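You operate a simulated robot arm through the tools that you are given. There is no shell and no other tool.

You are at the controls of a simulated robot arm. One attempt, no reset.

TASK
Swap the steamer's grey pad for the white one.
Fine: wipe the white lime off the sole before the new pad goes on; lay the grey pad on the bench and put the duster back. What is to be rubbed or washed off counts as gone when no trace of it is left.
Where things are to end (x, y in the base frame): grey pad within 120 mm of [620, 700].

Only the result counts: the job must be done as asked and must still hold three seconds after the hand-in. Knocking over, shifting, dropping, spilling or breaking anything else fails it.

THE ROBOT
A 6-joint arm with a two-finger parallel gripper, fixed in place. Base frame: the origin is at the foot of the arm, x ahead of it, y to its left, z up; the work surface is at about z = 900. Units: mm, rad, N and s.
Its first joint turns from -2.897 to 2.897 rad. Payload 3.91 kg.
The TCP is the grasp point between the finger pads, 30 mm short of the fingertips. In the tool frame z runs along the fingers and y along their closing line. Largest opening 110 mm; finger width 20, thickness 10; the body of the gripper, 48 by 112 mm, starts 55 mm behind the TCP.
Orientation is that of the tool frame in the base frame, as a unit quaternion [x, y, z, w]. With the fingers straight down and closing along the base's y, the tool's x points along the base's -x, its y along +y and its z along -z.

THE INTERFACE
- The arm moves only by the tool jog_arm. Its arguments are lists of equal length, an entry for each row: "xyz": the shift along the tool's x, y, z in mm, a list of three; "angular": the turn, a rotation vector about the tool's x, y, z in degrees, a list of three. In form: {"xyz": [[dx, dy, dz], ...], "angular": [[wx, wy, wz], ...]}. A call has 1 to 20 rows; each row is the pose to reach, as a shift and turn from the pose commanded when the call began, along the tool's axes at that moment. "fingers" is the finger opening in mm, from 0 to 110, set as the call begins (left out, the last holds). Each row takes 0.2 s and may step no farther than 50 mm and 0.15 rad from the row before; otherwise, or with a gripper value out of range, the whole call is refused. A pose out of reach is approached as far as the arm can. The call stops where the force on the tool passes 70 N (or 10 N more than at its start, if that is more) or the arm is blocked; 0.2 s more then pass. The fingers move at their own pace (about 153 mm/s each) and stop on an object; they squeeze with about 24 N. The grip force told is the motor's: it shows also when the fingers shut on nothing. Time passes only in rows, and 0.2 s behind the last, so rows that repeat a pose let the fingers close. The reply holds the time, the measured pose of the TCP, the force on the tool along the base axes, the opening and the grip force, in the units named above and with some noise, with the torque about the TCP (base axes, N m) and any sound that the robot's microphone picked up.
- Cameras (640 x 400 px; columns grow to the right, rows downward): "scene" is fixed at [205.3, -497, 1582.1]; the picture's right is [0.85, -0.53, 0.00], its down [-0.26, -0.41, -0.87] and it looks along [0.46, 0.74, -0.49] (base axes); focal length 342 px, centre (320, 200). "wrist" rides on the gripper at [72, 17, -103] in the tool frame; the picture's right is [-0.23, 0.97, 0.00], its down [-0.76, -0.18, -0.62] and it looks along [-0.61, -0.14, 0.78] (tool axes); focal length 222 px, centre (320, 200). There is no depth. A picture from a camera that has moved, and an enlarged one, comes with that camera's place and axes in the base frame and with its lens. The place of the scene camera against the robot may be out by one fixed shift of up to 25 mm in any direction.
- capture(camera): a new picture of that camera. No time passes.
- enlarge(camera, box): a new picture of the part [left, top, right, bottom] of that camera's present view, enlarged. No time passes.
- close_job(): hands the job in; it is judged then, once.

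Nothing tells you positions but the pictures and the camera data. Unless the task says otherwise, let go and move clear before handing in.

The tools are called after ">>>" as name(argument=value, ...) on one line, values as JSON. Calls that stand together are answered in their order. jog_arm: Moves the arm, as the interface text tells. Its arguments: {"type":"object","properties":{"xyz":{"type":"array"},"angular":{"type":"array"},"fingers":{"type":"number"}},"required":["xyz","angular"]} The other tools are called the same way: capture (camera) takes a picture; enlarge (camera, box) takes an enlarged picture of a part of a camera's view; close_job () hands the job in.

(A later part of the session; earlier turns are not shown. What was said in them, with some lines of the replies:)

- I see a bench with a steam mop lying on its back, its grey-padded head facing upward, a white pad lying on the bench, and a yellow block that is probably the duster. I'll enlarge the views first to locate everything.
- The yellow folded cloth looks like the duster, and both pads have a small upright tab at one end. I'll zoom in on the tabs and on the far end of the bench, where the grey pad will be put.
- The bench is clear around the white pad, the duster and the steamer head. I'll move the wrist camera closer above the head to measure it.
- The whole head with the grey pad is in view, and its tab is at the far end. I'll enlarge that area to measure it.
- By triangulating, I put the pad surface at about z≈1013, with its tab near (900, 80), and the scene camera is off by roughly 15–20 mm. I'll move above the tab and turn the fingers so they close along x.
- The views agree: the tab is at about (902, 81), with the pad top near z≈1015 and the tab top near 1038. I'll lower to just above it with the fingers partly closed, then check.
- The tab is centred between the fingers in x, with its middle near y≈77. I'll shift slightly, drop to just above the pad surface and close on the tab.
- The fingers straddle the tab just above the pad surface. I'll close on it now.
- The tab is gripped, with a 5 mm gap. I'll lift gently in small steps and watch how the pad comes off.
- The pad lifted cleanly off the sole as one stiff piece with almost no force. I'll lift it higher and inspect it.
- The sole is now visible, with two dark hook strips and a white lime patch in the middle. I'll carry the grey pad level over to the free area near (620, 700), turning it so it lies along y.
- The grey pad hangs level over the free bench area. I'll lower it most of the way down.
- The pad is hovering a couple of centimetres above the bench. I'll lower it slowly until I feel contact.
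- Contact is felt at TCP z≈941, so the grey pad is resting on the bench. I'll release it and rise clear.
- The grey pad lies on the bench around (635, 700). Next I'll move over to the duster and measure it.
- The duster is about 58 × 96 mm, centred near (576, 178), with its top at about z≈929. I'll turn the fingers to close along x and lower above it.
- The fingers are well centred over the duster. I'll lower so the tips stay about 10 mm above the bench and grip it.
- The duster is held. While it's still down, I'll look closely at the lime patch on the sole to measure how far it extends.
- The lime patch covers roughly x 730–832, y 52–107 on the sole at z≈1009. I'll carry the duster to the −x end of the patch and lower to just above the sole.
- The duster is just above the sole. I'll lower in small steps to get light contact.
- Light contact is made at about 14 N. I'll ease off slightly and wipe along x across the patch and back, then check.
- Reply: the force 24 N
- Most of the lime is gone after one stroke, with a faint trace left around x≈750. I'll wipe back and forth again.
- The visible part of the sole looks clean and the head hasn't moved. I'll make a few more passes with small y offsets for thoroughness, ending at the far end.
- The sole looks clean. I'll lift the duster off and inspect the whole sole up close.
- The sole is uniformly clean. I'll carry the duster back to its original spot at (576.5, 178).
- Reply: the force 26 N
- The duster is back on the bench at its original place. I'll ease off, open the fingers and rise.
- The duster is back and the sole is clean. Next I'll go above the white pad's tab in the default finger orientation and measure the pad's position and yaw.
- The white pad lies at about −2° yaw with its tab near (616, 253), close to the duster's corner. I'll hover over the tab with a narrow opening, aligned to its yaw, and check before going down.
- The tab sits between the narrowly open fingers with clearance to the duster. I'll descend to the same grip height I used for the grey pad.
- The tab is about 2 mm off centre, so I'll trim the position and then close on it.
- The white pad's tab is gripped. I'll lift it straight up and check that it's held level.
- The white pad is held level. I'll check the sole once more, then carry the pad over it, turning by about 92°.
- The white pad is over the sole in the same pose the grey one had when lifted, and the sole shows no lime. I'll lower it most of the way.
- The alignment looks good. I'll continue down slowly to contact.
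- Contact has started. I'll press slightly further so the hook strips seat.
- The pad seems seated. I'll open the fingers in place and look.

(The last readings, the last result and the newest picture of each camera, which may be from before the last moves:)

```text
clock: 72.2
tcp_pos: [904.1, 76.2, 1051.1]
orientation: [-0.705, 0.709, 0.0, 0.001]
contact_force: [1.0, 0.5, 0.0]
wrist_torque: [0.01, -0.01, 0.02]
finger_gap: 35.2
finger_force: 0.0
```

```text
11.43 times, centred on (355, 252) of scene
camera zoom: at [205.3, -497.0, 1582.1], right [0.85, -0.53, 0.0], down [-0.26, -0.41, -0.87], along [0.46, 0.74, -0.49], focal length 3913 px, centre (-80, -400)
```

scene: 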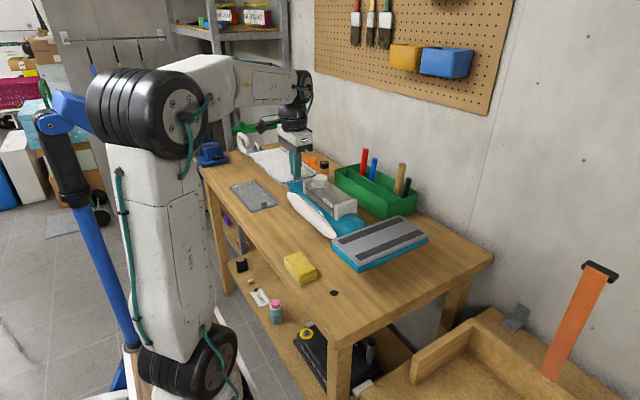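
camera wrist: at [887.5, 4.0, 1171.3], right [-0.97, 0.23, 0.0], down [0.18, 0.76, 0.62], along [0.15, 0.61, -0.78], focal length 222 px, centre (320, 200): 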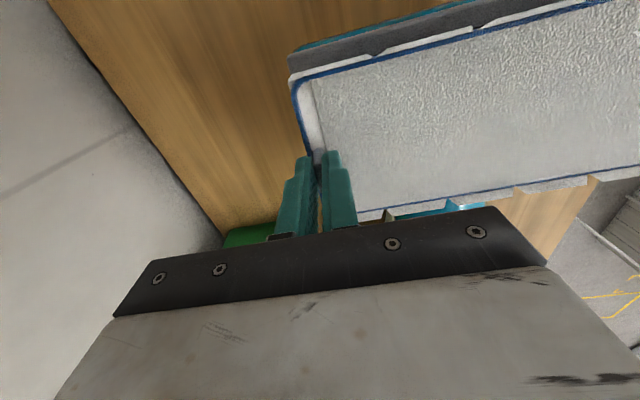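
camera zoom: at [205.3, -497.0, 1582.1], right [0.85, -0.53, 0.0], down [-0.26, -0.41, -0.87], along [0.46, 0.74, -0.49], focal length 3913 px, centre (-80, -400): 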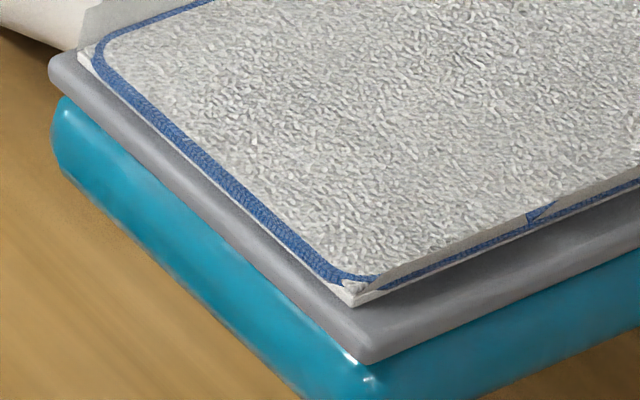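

The white pad sits almost exactly where the grey one was. I'll rise clear, then press its middle gently with closed fingertips to make sure it's seated.

>>> jog_arm(xyz=[[0, 0, -10], [0, 0, -30], [0, 0, -50], [0, 0, -50]], angular=[[0, 0, 0], [0, 0, 0], [0, 0, 0], [0, 0, 0]])

>>> capture(camera="wrist")

>>> enlarge(camera="scene", box=[320, 180, 450, 285])

```text
clock: 73.2
tcp_pos: [902.6, 77.5, 1100.6]
orientation: [-0.706, 0.709, -0.001, 0.001]
contact_force: [0.3, 0.3, -0.1]
wrist_torque: [0.0, -0.01, 0.01]
finger_gap: 34.7
finger_force: 0.0
```

```text
taken
camera wrist: at [886.4, 3.5, 1203.0], right [-0.97, 0.23, 0.0], down [0.18, 0.76, 0.62], along [0.15, 0.61, -0.78], focal length 222 px, centre (320, 200)
```

wrist: 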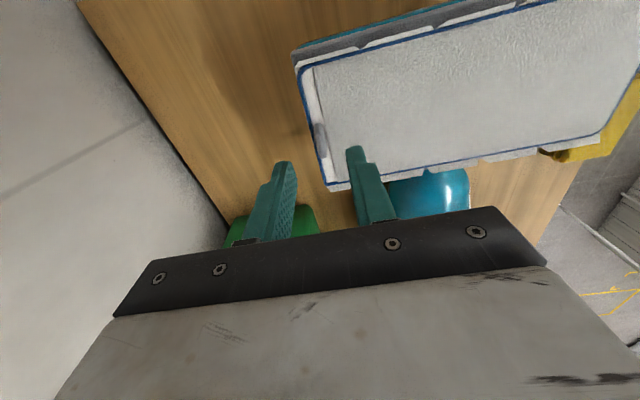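

```text
3.81 times, centred on (385, 232) of scene
camera zoom: at [205.3, -497.0, 1582.1], right [0.85, -0.53, 0.0], down [-0.26, -0.41, -0.87], along [0.46, 0.74, -0.49], focal length 1304 px, centre (72, 76)
```

zoom: 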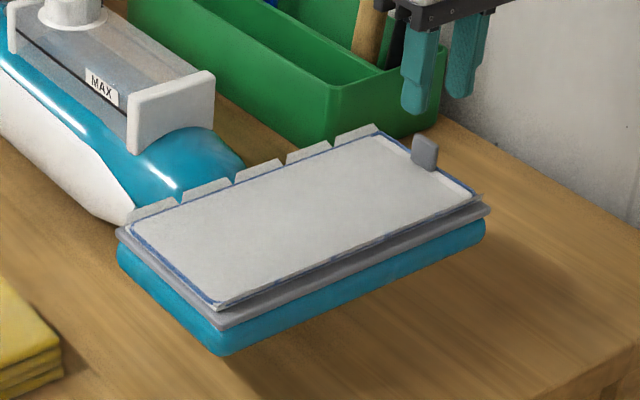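

>>> jog_arm(xyz=[[-1, 40, 0], [-2, 80, 0], [-2, 120, 0], [-2, 120, 20], [-2, 120, 40], [-2, 120, 48], [-2, 120, 48]], angular=[[0, 0, 0], [0, 0, 0], [0, 0, 0], [0, 0, 0], [0, 0, 0], [0, 0, 0], [0, 0, 0]], fingers=0)

>>> enlarge(camera="scene", box=[320, 180, 450, 285])

```text
clock: 74.8
tcp_pos: [783.5, 79.9, 1051.0]
orientation: [-0.705, 0.709, -0.001, 0.0]
contact_force: [0.5, 0.5, 0.0]
wrist_torque: [-0.01, -0.02, 0.03]
finger_gap: 0.0
finger_force: 23.5
```

```text
3.81 times, centred on (385, 232) of scene
camera zoom: at [205.3, -497.0, 1582.1], right [0.85, -0.53, 0.0], down [-0.26, -0.41, -0.87], along [0.46, 0.74, -0.49], focal length 1304 px, centre (72, 76)
```

zoom: 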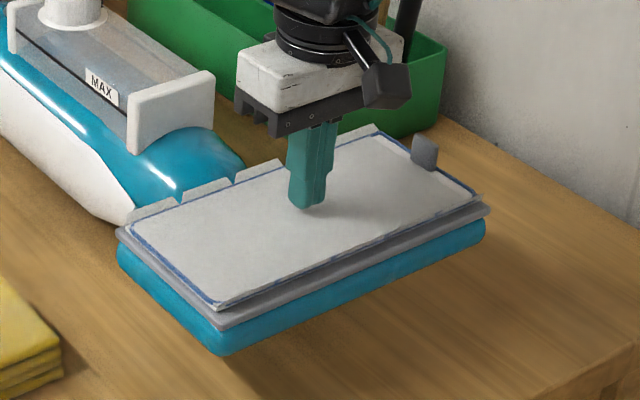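

>>> jog_arm(xyz=[[0, 0, 1], [0, 0, 2], [0, 0, 3], [0, 0, 3]], angular=[[0, 0, 0], [0, 0, 0], [0, 0, 0], [0, 0, 0]])

```text
clock: 75.8
tcp_pos: [784.2, 79.6, 1048.9]
orientation: [-0.706, 0.709, -0.002, 0.001]
contact_force: [0.0, -0.4, 0.3]
wrist_torque: [-0.05, -0.04, -0.03]
finger_gap: 0.0
finger_force: 24.5
```

>>> jog_arm(xyz=[[0, 0, 0.8], [0, 0, 1.6], [0, 0, 1.6]], angular=[[0, 0, 0], [0, 0, 0], [0, 0, 0]])

```text
clock: 76.6
tcp_pos: [784.0, 79.0, 1046.7]
orientation: [-0.705, 0.709, 0.0, 0.0]
contact_force: [0.0, -0.7, 0.2]
wrist_torque: [-0.02, 0.0, -0.01]
finger_gap: 0.1
finger_force: 23.8
```

>>> jog_arm(xyz=[[0, 0, 0.7], [0, 0, 1.4], [0, 0, 1.4]], angular=[[0, 0, 0], [0, 0, 0], [0, 0, 0]])

```text
clock: 77.4
tcp_pos: [784.6, 80.3, 1045.4]
orientation: [-0.705, 0.709, 0.0, 0.0]
contact_force: [0.1, -0.5, -0.9]
wrist_torque: [0.01, -0.02, -0.01]
finger_gap: 0.0
finger_force: 24.2
```

>>> jog_arm(xyz=[[0, 0, 0.7], [0, 0, 1.4], [0, 0, 1.4]], angular=[[0, 0, 0], [0, 0, 0], [0, 0, 0]])

>>> enlarge(camera="scene", box=[360, 210, 410, 250])

```text
clock: 78.2
tcp_pos: [783.8, 77.9, 1043.2]
orientation: [-0.705, 0.709, -0.001, 0.001]
contact_force: [0.3, 0.0, 1.4]
wrist_torque: [0.03, 0.0, -0.01]
finger_gap: 0.0
finger_force: 23.7
```

```text
10.00 times, centred on (385, 230) of scene
camera zoom: at [205.3, -497.0, 1582.1], right [0.85, -0.53, 0.0], down [-0.26, -0.41, -0.87], along [0.46, 0.74, -0.49], focal length 3424 px, centre (-330, -100)
```

zoom: 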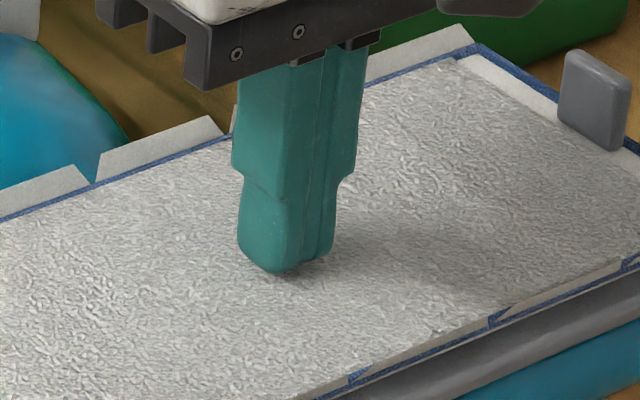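

>>> jog_arm(xyz=[[0, 0, 0.6], [0, 0, 1.2], [0, 0, 1.2]], angular=[[0, 0, 0], [0, 0, 0], [0, 0, 0]])

```text
clock: 79.0
tcp_pos: [784.1, 80.1, 1040.6]
orientation: [-0.705, 0.709, -0.001, 0.002]
contact_force: [-1.1, -0.8, 0.7]
wrist_torque: [-0.01, -0.01, -0.02]
finger_gap: 0.0
finger_force: 24.2
```

>>> jog_arm(xyz=[[0, 0, 0.6], [0, 0, 1.2], [0, 0, 1.2]], angular=[[0, 0, 0], [0, 0, 0], [0, 0, 0]])

```text
clock: 79.8
tcp_pos: [784.4, 80.9, 1041.7]
orientation: [-0.705, 0.709, 0.001, 0.001]
contact_force: [1.3, -0.2, 4.2]
wrist_torque: [0.0, -0.01, 0.02]
finger_gap: 0.1
finger_force: 24.5
```

Contact is beginning at about 4 N. I'll press slightly more for a firm seat.

>>> jog_arm(xyz=[[0, 0, 0.5], [0, 0, 1.0], [0, 0, 1.0]], angular=[[0, 0, 0], [0, 0, 0], [0, 0, 0]])

```text
clock: 80.6
tcp_pos: [784.1, 79.3, 1041.3]
orientation: [-0.706, 0.709, 0.0, 0.002]
contact_force: [1.2, -1.8, 20.9]
wrist_torque: [0.01, -0.02, 0.05]
finger_gap: 0.0
finger_force: 23.9
```

The pad is pressed at about 21 N in the middle. I'll rise straight up and move clear, then check everything.

>>> jog_arm(xyz=[[0, 0, -3], [0, 0, -15], [0, 0, -45], [0, 0, -85], [0, 0, -125], [0, 20, -150], [0, 50, -165], [0, 80, -180]], angular=[[0, 0, 0], [0, 0, 0], [0, 0, 0], [0, 0, 0], [0, 0, 0], [0, 0, 0], [0, 0, 0], [0, 0, 0]])

>>> capture(camera="scene")

>>> enlarge(camera="scene", box=[320, 200, 440, 275])

>>> capture(camera="wrist")

```text
clock: 82.4
tcp_pos: [705.8, 79.7, 1218.5]
orientation: [-0.706, 0.708, 0.0, 0.0]
contact_force: [0.7, -0.1, -1.0]
wrist_torque: [-0.02, 0.02, 0.01]
finger_gap: 0.1
finger_force: 23.5
```

```text
taken
```

scene: 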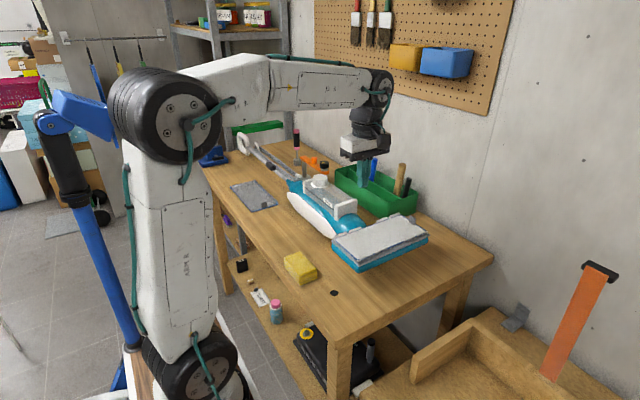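

```text
5.33 times, centred on (380, 238) of scene
camera zoom: at [205.3, -497.0, 1582.1], right [0.85, -0.53, 0.0], down [-0.26, -0.41, -0.87], along [0.46, 0.74, -0.49], focal length 1826 px, centre (0, 0)
```

zoom: 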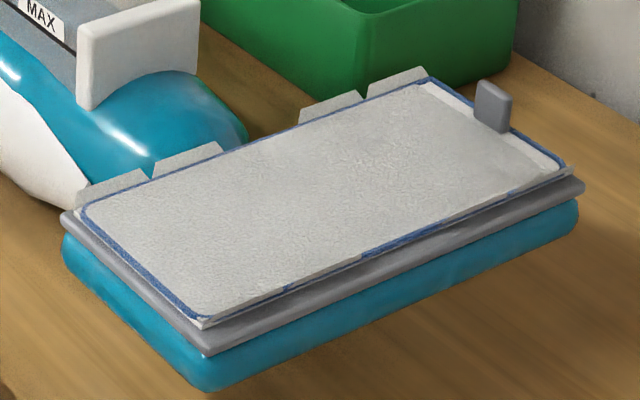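

```text
taken
camera wrist: at [687.5, 6.3, 1321.4], right [-0.97, 0.23, 0.0], down [0.18, 0.76, 0.62], along [0.15, 0.61, -0.78], focal length 222 px, centre (320, 200)
```

wrist: 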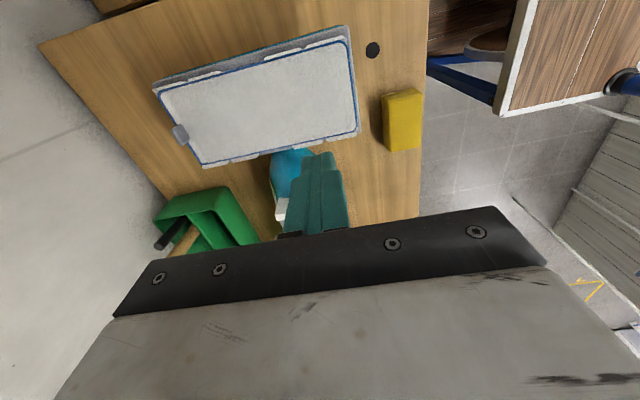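

After pressing the middle, the middle pair of edge flaps folded down while the other four still stand up. That suggests each section has to be pressed onto the hook strips, so I'll look closer.

>>> enlarge(camera="scene", box=[370, 205, 435, 250])

>>> enlarge(camera="scene", box=[328, 220, 393, 268])

>>> enlarge(camera="wrist", box=[140, 15, 380, 185])

>>> enlarge(camera="scene", box=[220, 170, 300, 220])

```text
8.89 times, centred on (402, 228) of scene
camera zoom: at [205.3, -497.0, 1582.1], right [0.85, -0.53, 0.0], down [-0.26, -0.41, -0.87], along [0.46, 0.74, -0.49], focal length 3043 px, centre (-413, -44)
```

zoom: 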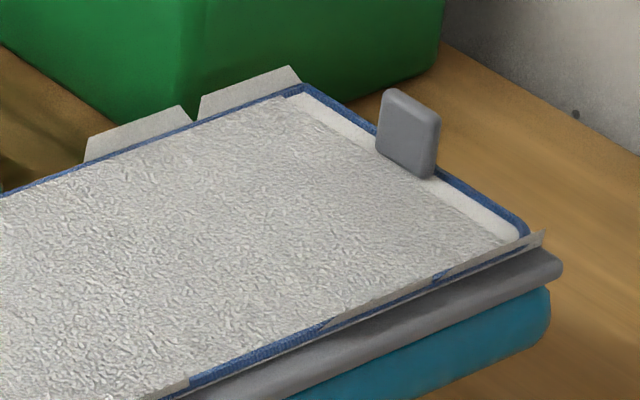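

```text
8.33 times, centred on (360, 244) of scene
camera zoom: at [205.3, -497.0, 1582.1], right [0.85, -0.53, 0.0], down [-0.26, -0.41, -0.87], along [0.46, 0.74, -0.49], focal length 2853 px, centre (-18, -167)
```

zoom: 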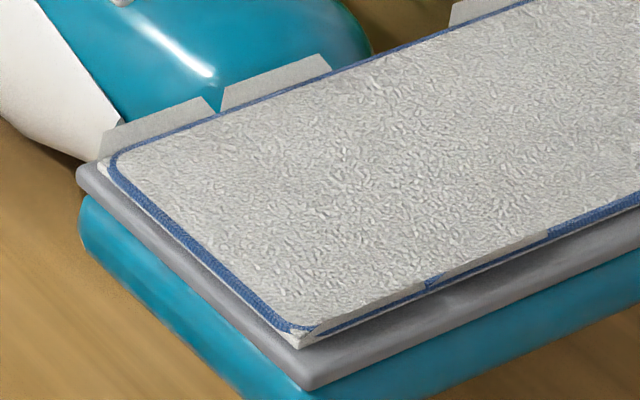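

```text
2.35 times, centred on (260, 100) of wrist
camera zoom: at [687.5, 6.3, 1321.4], right [-0.97, 0.23, 0.0], down [0.18, 0.76, 0.62], along [0.15, 0.61, -0.78], focal length 523 px, centre (461, 435)
```

zoom: 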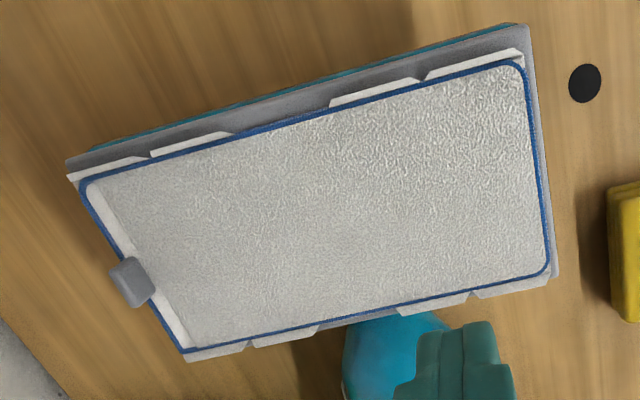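

```text
8.00 times, centred on (260, 195) of scene
camera zoom: at [205.3, -497.0, 1582.1], right [0.85, -0.53, 0.0], down [-0.26, -0.41, -0.87], along [0.46, 0.74, -0.49], focal length 2739 px, centre (800, 240)
```

zoom: 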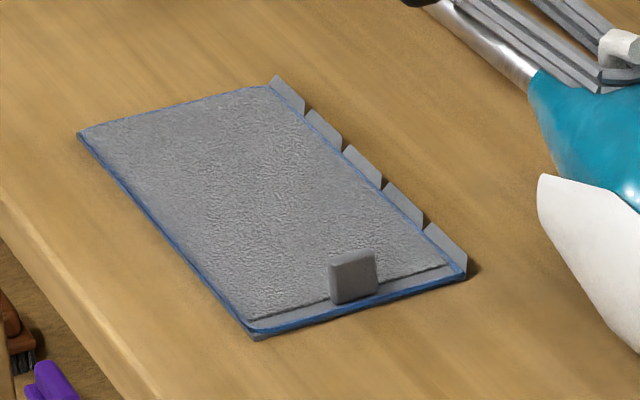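

The middle section's flaps are seated and the other four sections still stand open. I'll press each of those sections the same way, starting at the −x end, x≈685.

>>> jog_arm(xyz=[[0, 9, 30], [0, 18, 75], [0, 18, 120], [0, 18, 155], [0, 18, 172], [0, 18, 176], [0, 18, 178], [0, 18, 179], [0, 18, 179]], angular=[[0, 0, 0], [0, 0, 0], [0, 0, 0], [0, 0, 0], [0, 0, 0], [0, 0, 0], [0, 0, 0], [0, 0, 0], [0, 0, 0]])

```text
clock: 84.4
tcp_pos: [686.3, 80.2, 1041.1]
orientation: [-0.705, 0.709, 0.0, 0.003]
contact_force: [2.2, -0.1, 11.0]
wrist_torque: [-0.03, -0.06, 0.0]
finger_gap: 0.0
finger_force: 24.3
```

>>> jog_arm(xyz=[[0, 0, 0.4], [0, 0, 0.7], [0, 0, 0.7]], angular=[[0, 0, 0], [0, 0, 0], [0, 0, 0]])

>>> enlarge(camera="scene", box=[320, 200, 440, 275])

```text
clock: 85.2
tcp_pos: [685.7, 79.7, 1041.1]
orientation: [-0.706, 0.708, 0.0, 0.002]
contact_force: [0.1, 4.8, 18.7]
wrist_torque: [0.13, 0.02, 0.11]
finger_gap: 0.0
finger_force: 24.1
```

```text
5.33 times, centred on (380, 238) of scene
camera zoom: at [205.3, -497.0, 1582.1], right [0.85, -0.53, 0.0], down [-0.26, -0.41, -0.87], along [0.46, 0.74, -0.49], focal length 1826 px, centre (0, 0)
```

zoom: 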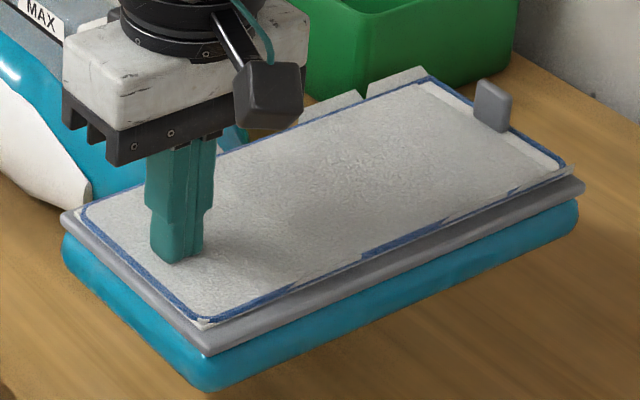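

Section 1 is folded down. I'll lift, step to x≈734 and press.

>>> jog_arm(xyz=[[0, 0, -3], [0, 0, -12], [0, -25, -12], [0, -49, -12], [0, -49, -5], [0, -49, -2], [0, -49, -0.8], [0, -49, -0.2], [0, -49, -0.2]], angular=[[0, 0, 0], [0, 0, 0], [0, 0, 0], [0, 0, 0], [0, 0, 0], [0, 0, 0], [0, 0, 0], [0, 0, 0], [0, 0, 0]])

```text
clock: 87.2
tcp_pos: [734.1, 80.3, 1042.0]
orientation: [-0.705, 0.709, 0.0, 0.001]
contact_force: [2.2, -1.9, 17.0]
wrist_torque: [-0.03, -0.03, -0.02]
finger_gap: 0.1
finger_force: 23.7
```

>>> jog_arm(xyz=[[0, 0, 0.2], [0, 0, 0.3]], angular=[[0, 0, 0], [0, 0, 0]])

>>> enlarge(camera="scene", box=[320, 200, 440, 275])

```text
clock: 87.8
tcp_pos: [734.3, 79.1, 1041.4]
orientation: [-0.705, 0.709, 0.0, 0.003]
contact_force: [3.7, -2.0, 23.9]
wrist_torque: [-0.05, -0.13, -0.03]
finger_gap: 0.0
finger_force: 24.6
```

```text
5.33 times, centred on (380, 238) of scene
camera zoom: at [205.3, -497.0, 1582.1], right [0.85, -0.53, 0.0], down [-0.26, -0.41, -0.87], along [0.46, 0.74, -0.49], focal length 1826 px, centre (0, 0)
```

zoom: 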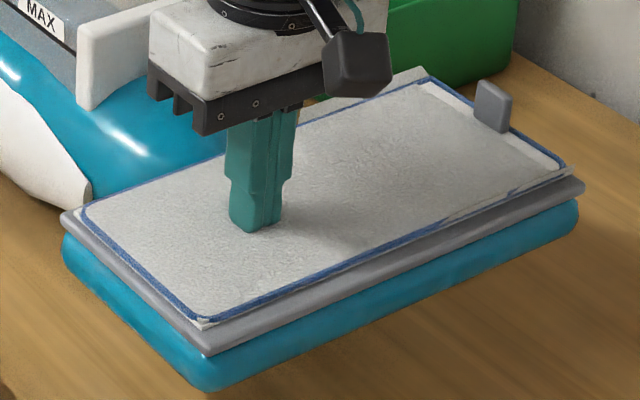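

Sections 1 to 3 are now seated. Next I'll press at x≈832.

>>> jog_arm(xyz=[[0, 0, -3], [0, 0, -12], [0, -33, -12], [0, -66, -12], [0, -98, -12], [0, -98, -5], [0, -98, -2.5], [0, -98, -1.2], [0, -98, -0.6], [0, -98, -0.6]], angular=[[0, 0, 0], [0, 0, 0], [0, 0, 0], [0, 0, 0], [0, 0, 0], [0, 0, 0], [0, 0, 0], [0, 0, 0], [0, 0, 0], [0, 0, 0]])

```text
clock: 90.0
tcp_pos: [832.6, 78.1, 1041.9]
orientation: [-0.706, 0.709, 0.0, 0.002]
contact_force: [-0.5, 1.6, 4.7]
wrist_torque: [0.04, 0.05, -0.01]
finger_gap: 0.1
finger_force: 24.2
```

>>> jog_arm(xyz=[[0, 0, 0.5], [0, 0, 0.9], [0, 0, 0.9]], angular=[[0, 0, 0], [0, 0, 0], [0, 0, 0]])

>>> enlarge(camera="scene", box=[320, 200, 440, 275])

```text
clock: 90.8
tcp_pos: [833.5, 78.3, 1042.3]
orientation: [-0.706, 0.708, -0.001, 0.001]
contact_force: [4.4, -1.3, 9.4]
wrist_torque: [-0.01, -0.11, -0.01]
finger_gap: 0.1
finger_force: 23.5
```

```text
5.33 times, centred on (380, 238) of scene
camera zoom: at [205.3, -497.0, 1582.1], right [0.85, -0.53, 0.0], down [-0.26, -0.41, -0.87], along [0.46, 0.74, -0.49], focal length 1826 px, centre (0, 0)
```

zoom: 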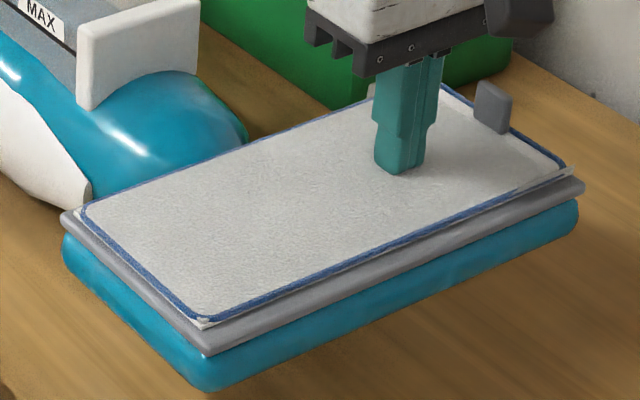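

Section 4 is seated as well. The last one is near the tab, at x≈879.

>>> jog_arm(xyz=[[0, 0, 0.5], [0, 0, -3], [0, 0, -12], [0, -24, -12], [0, -46, -12], [0, -46, -5], [0, -46, -2.5], [0, -46, -1.2], [0, -46, -0.5], [0, -46, 0], [0, -46, 0]], angular=[[0, 0, 0], [0, 0, 0], [0, 0, 0], [0, 0, 0], [0, 0, 0], [0, 0, 0], [0, 0, 0], [0, 0, 0], [0, 0, 0], [0, 0, 0], [0, 0, 0]])

>>> enlarge(camera="scene", box=[320, 200, 440, 275])

```text
clock: 93.2
tcp_pos: [880.9, 78.6, 1040.5]
orientation: [-0.705, 0.709, -0.001, 0.002]
contact_force: [1.8, -2.5, 10.7]
wrist_torque: [-0.07, -0.03, 0.02]
finger_gap: 0.4
finger_force: 23.7
```

```text
5.33 times, centred on (380, 238) of scene
camera zoom: at [205.3, -497.0, 1582.1], right [0.85, -0.53, 0.0], down [-0.26, -0.41, -0.87], along [0.46, 0.74, -0.49], focal length 1826 px, centre (0, 0)
```

zoom: 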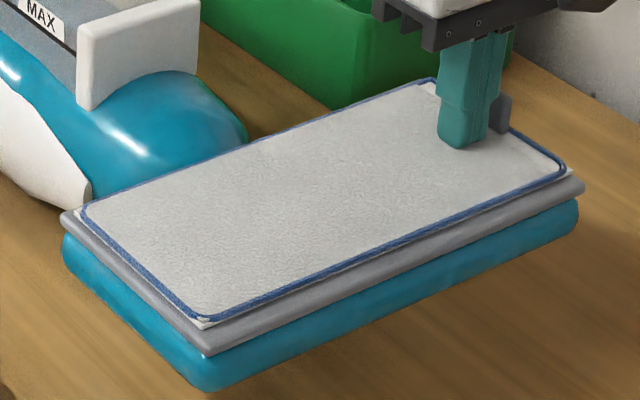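

All the flaps now look folded down. I'll give this section slightly more pressure, then rise and back away for a final check.

>>> jog_arm(xyz=[[0, 0, 0.5], [0, 0, 0.5], [0, 0, -3], [0, 0, -20], [0, 0, -60], [0, 10, -100], [0, 40, -140], [0, 80, -170], [0, 125, -190], [0, 170, -200]], angular=[[0, 0, 0], [0, 0, 0], [0, 0, 0], [0, 0, 0], [0, 0, 0], [0, 0, 0], [0, 0, 0], [0, 0, 0], [0, 0, 0], [0, 0, 0]])

>>> capture(camera="scene")

>>> enlarge(camera="scene", box=[320, 200, 440, 275])

>>> capture(camera="wrist")

>>> enlarge(camera="scene", box=[220, 140, 460, 290])

```text
clock: 95.4
tcp_pos: [708.2, 80.2, 1237.4]
orientation: [-0.705, 0.709, 0.0, 0.0]
contact_force: [1.1, 0.8, -0.3]
wrist_torque: [0.02, 0.08, -0.02]
finger_gap: 0.0
finger_force: 24.5
```

```text
taken
```

scene: 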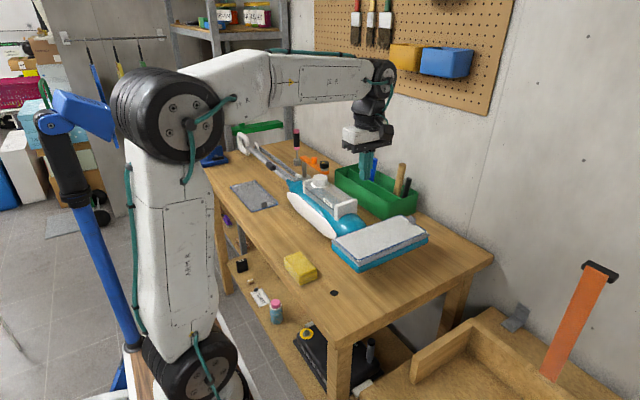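

```text
5.33 times, centred on (380, 238) of scene
camera zoom: at [205.3, -497.0, 1582.1], right [0.85, -0.53, 0.0], down [-0.26, -0.41, -0.87], along [0.46, 0.74, -0.49], focal length 1826 px, centre (0, 0)
```

zoom: 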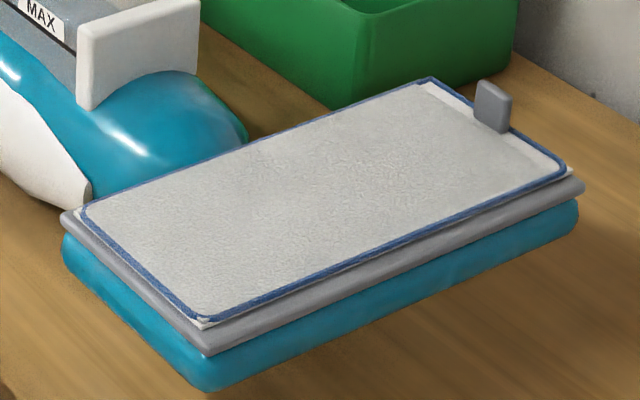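

```text
taken
camera wrist: at [691.4, 5.1, 1340.4], right [-0.97, 0.23, 0.0], down [0.18, 0.76, 0.62], along [0.14, 0.61, -0.78], focal length 222 px, centre (320, 200)
```

wrist: 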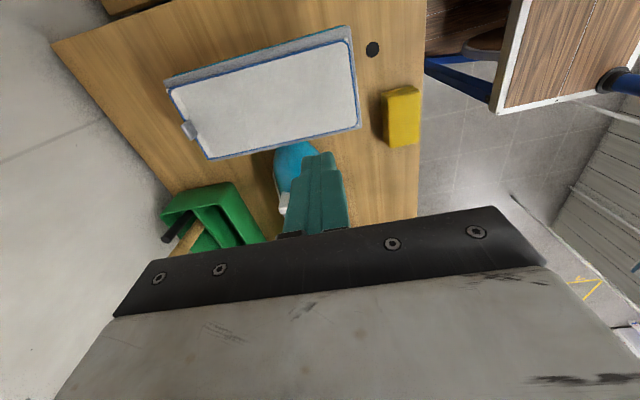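

```text
2.67 times, centred on (340, 215) of scene
camera zoom: at [205.3, -497.0, 1582.1], right [0.85, -0.53, 0.0], down [-0.26, -0.41, -0.87], along [0.46, 0.74, -0.49], focal length 913 px, centre (267, 160)
```

zoom: 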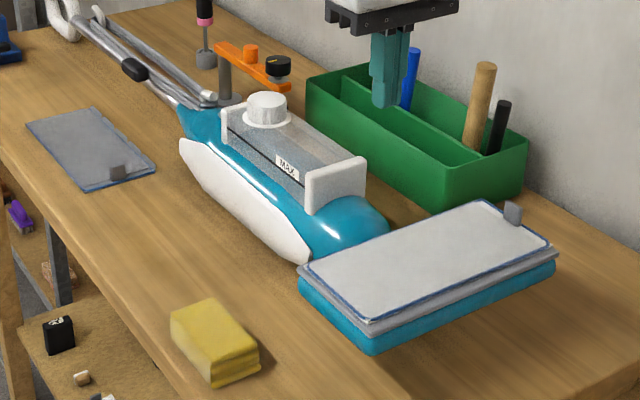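

The final check matches the task:
- **White pad:** it is seated on the clean sole with all its flaps folded down.
- **Grey pad:** it lies near (640, 690), within the allowed area.
- **Duster and the rest:** the duster is back in its original place, and nothing else has moved.

The arm is clear, so I'm handing in the job.

>>> close_job()

```text
The job is handed in.
```

The swap is finished and handed in. The white pad is on the steamer's sole, and the lime is wiped off with no trace visible in the last close-ups.

- **White pad:** it sits where the grey one was. Pressing each of its five sections folded all the edge flaps down.
- **Grey pad:** it lies on the bench at about (640, 690), roughly 25 mm from the target and well inside the 120 mm limit.
- **Duster:** it is back where it was picked up, at about (576, 178).
- **Everything else:** the steamer, the green box and the other items on the bench showed no movement in the final pictures. The arm is clear and holding nothing.
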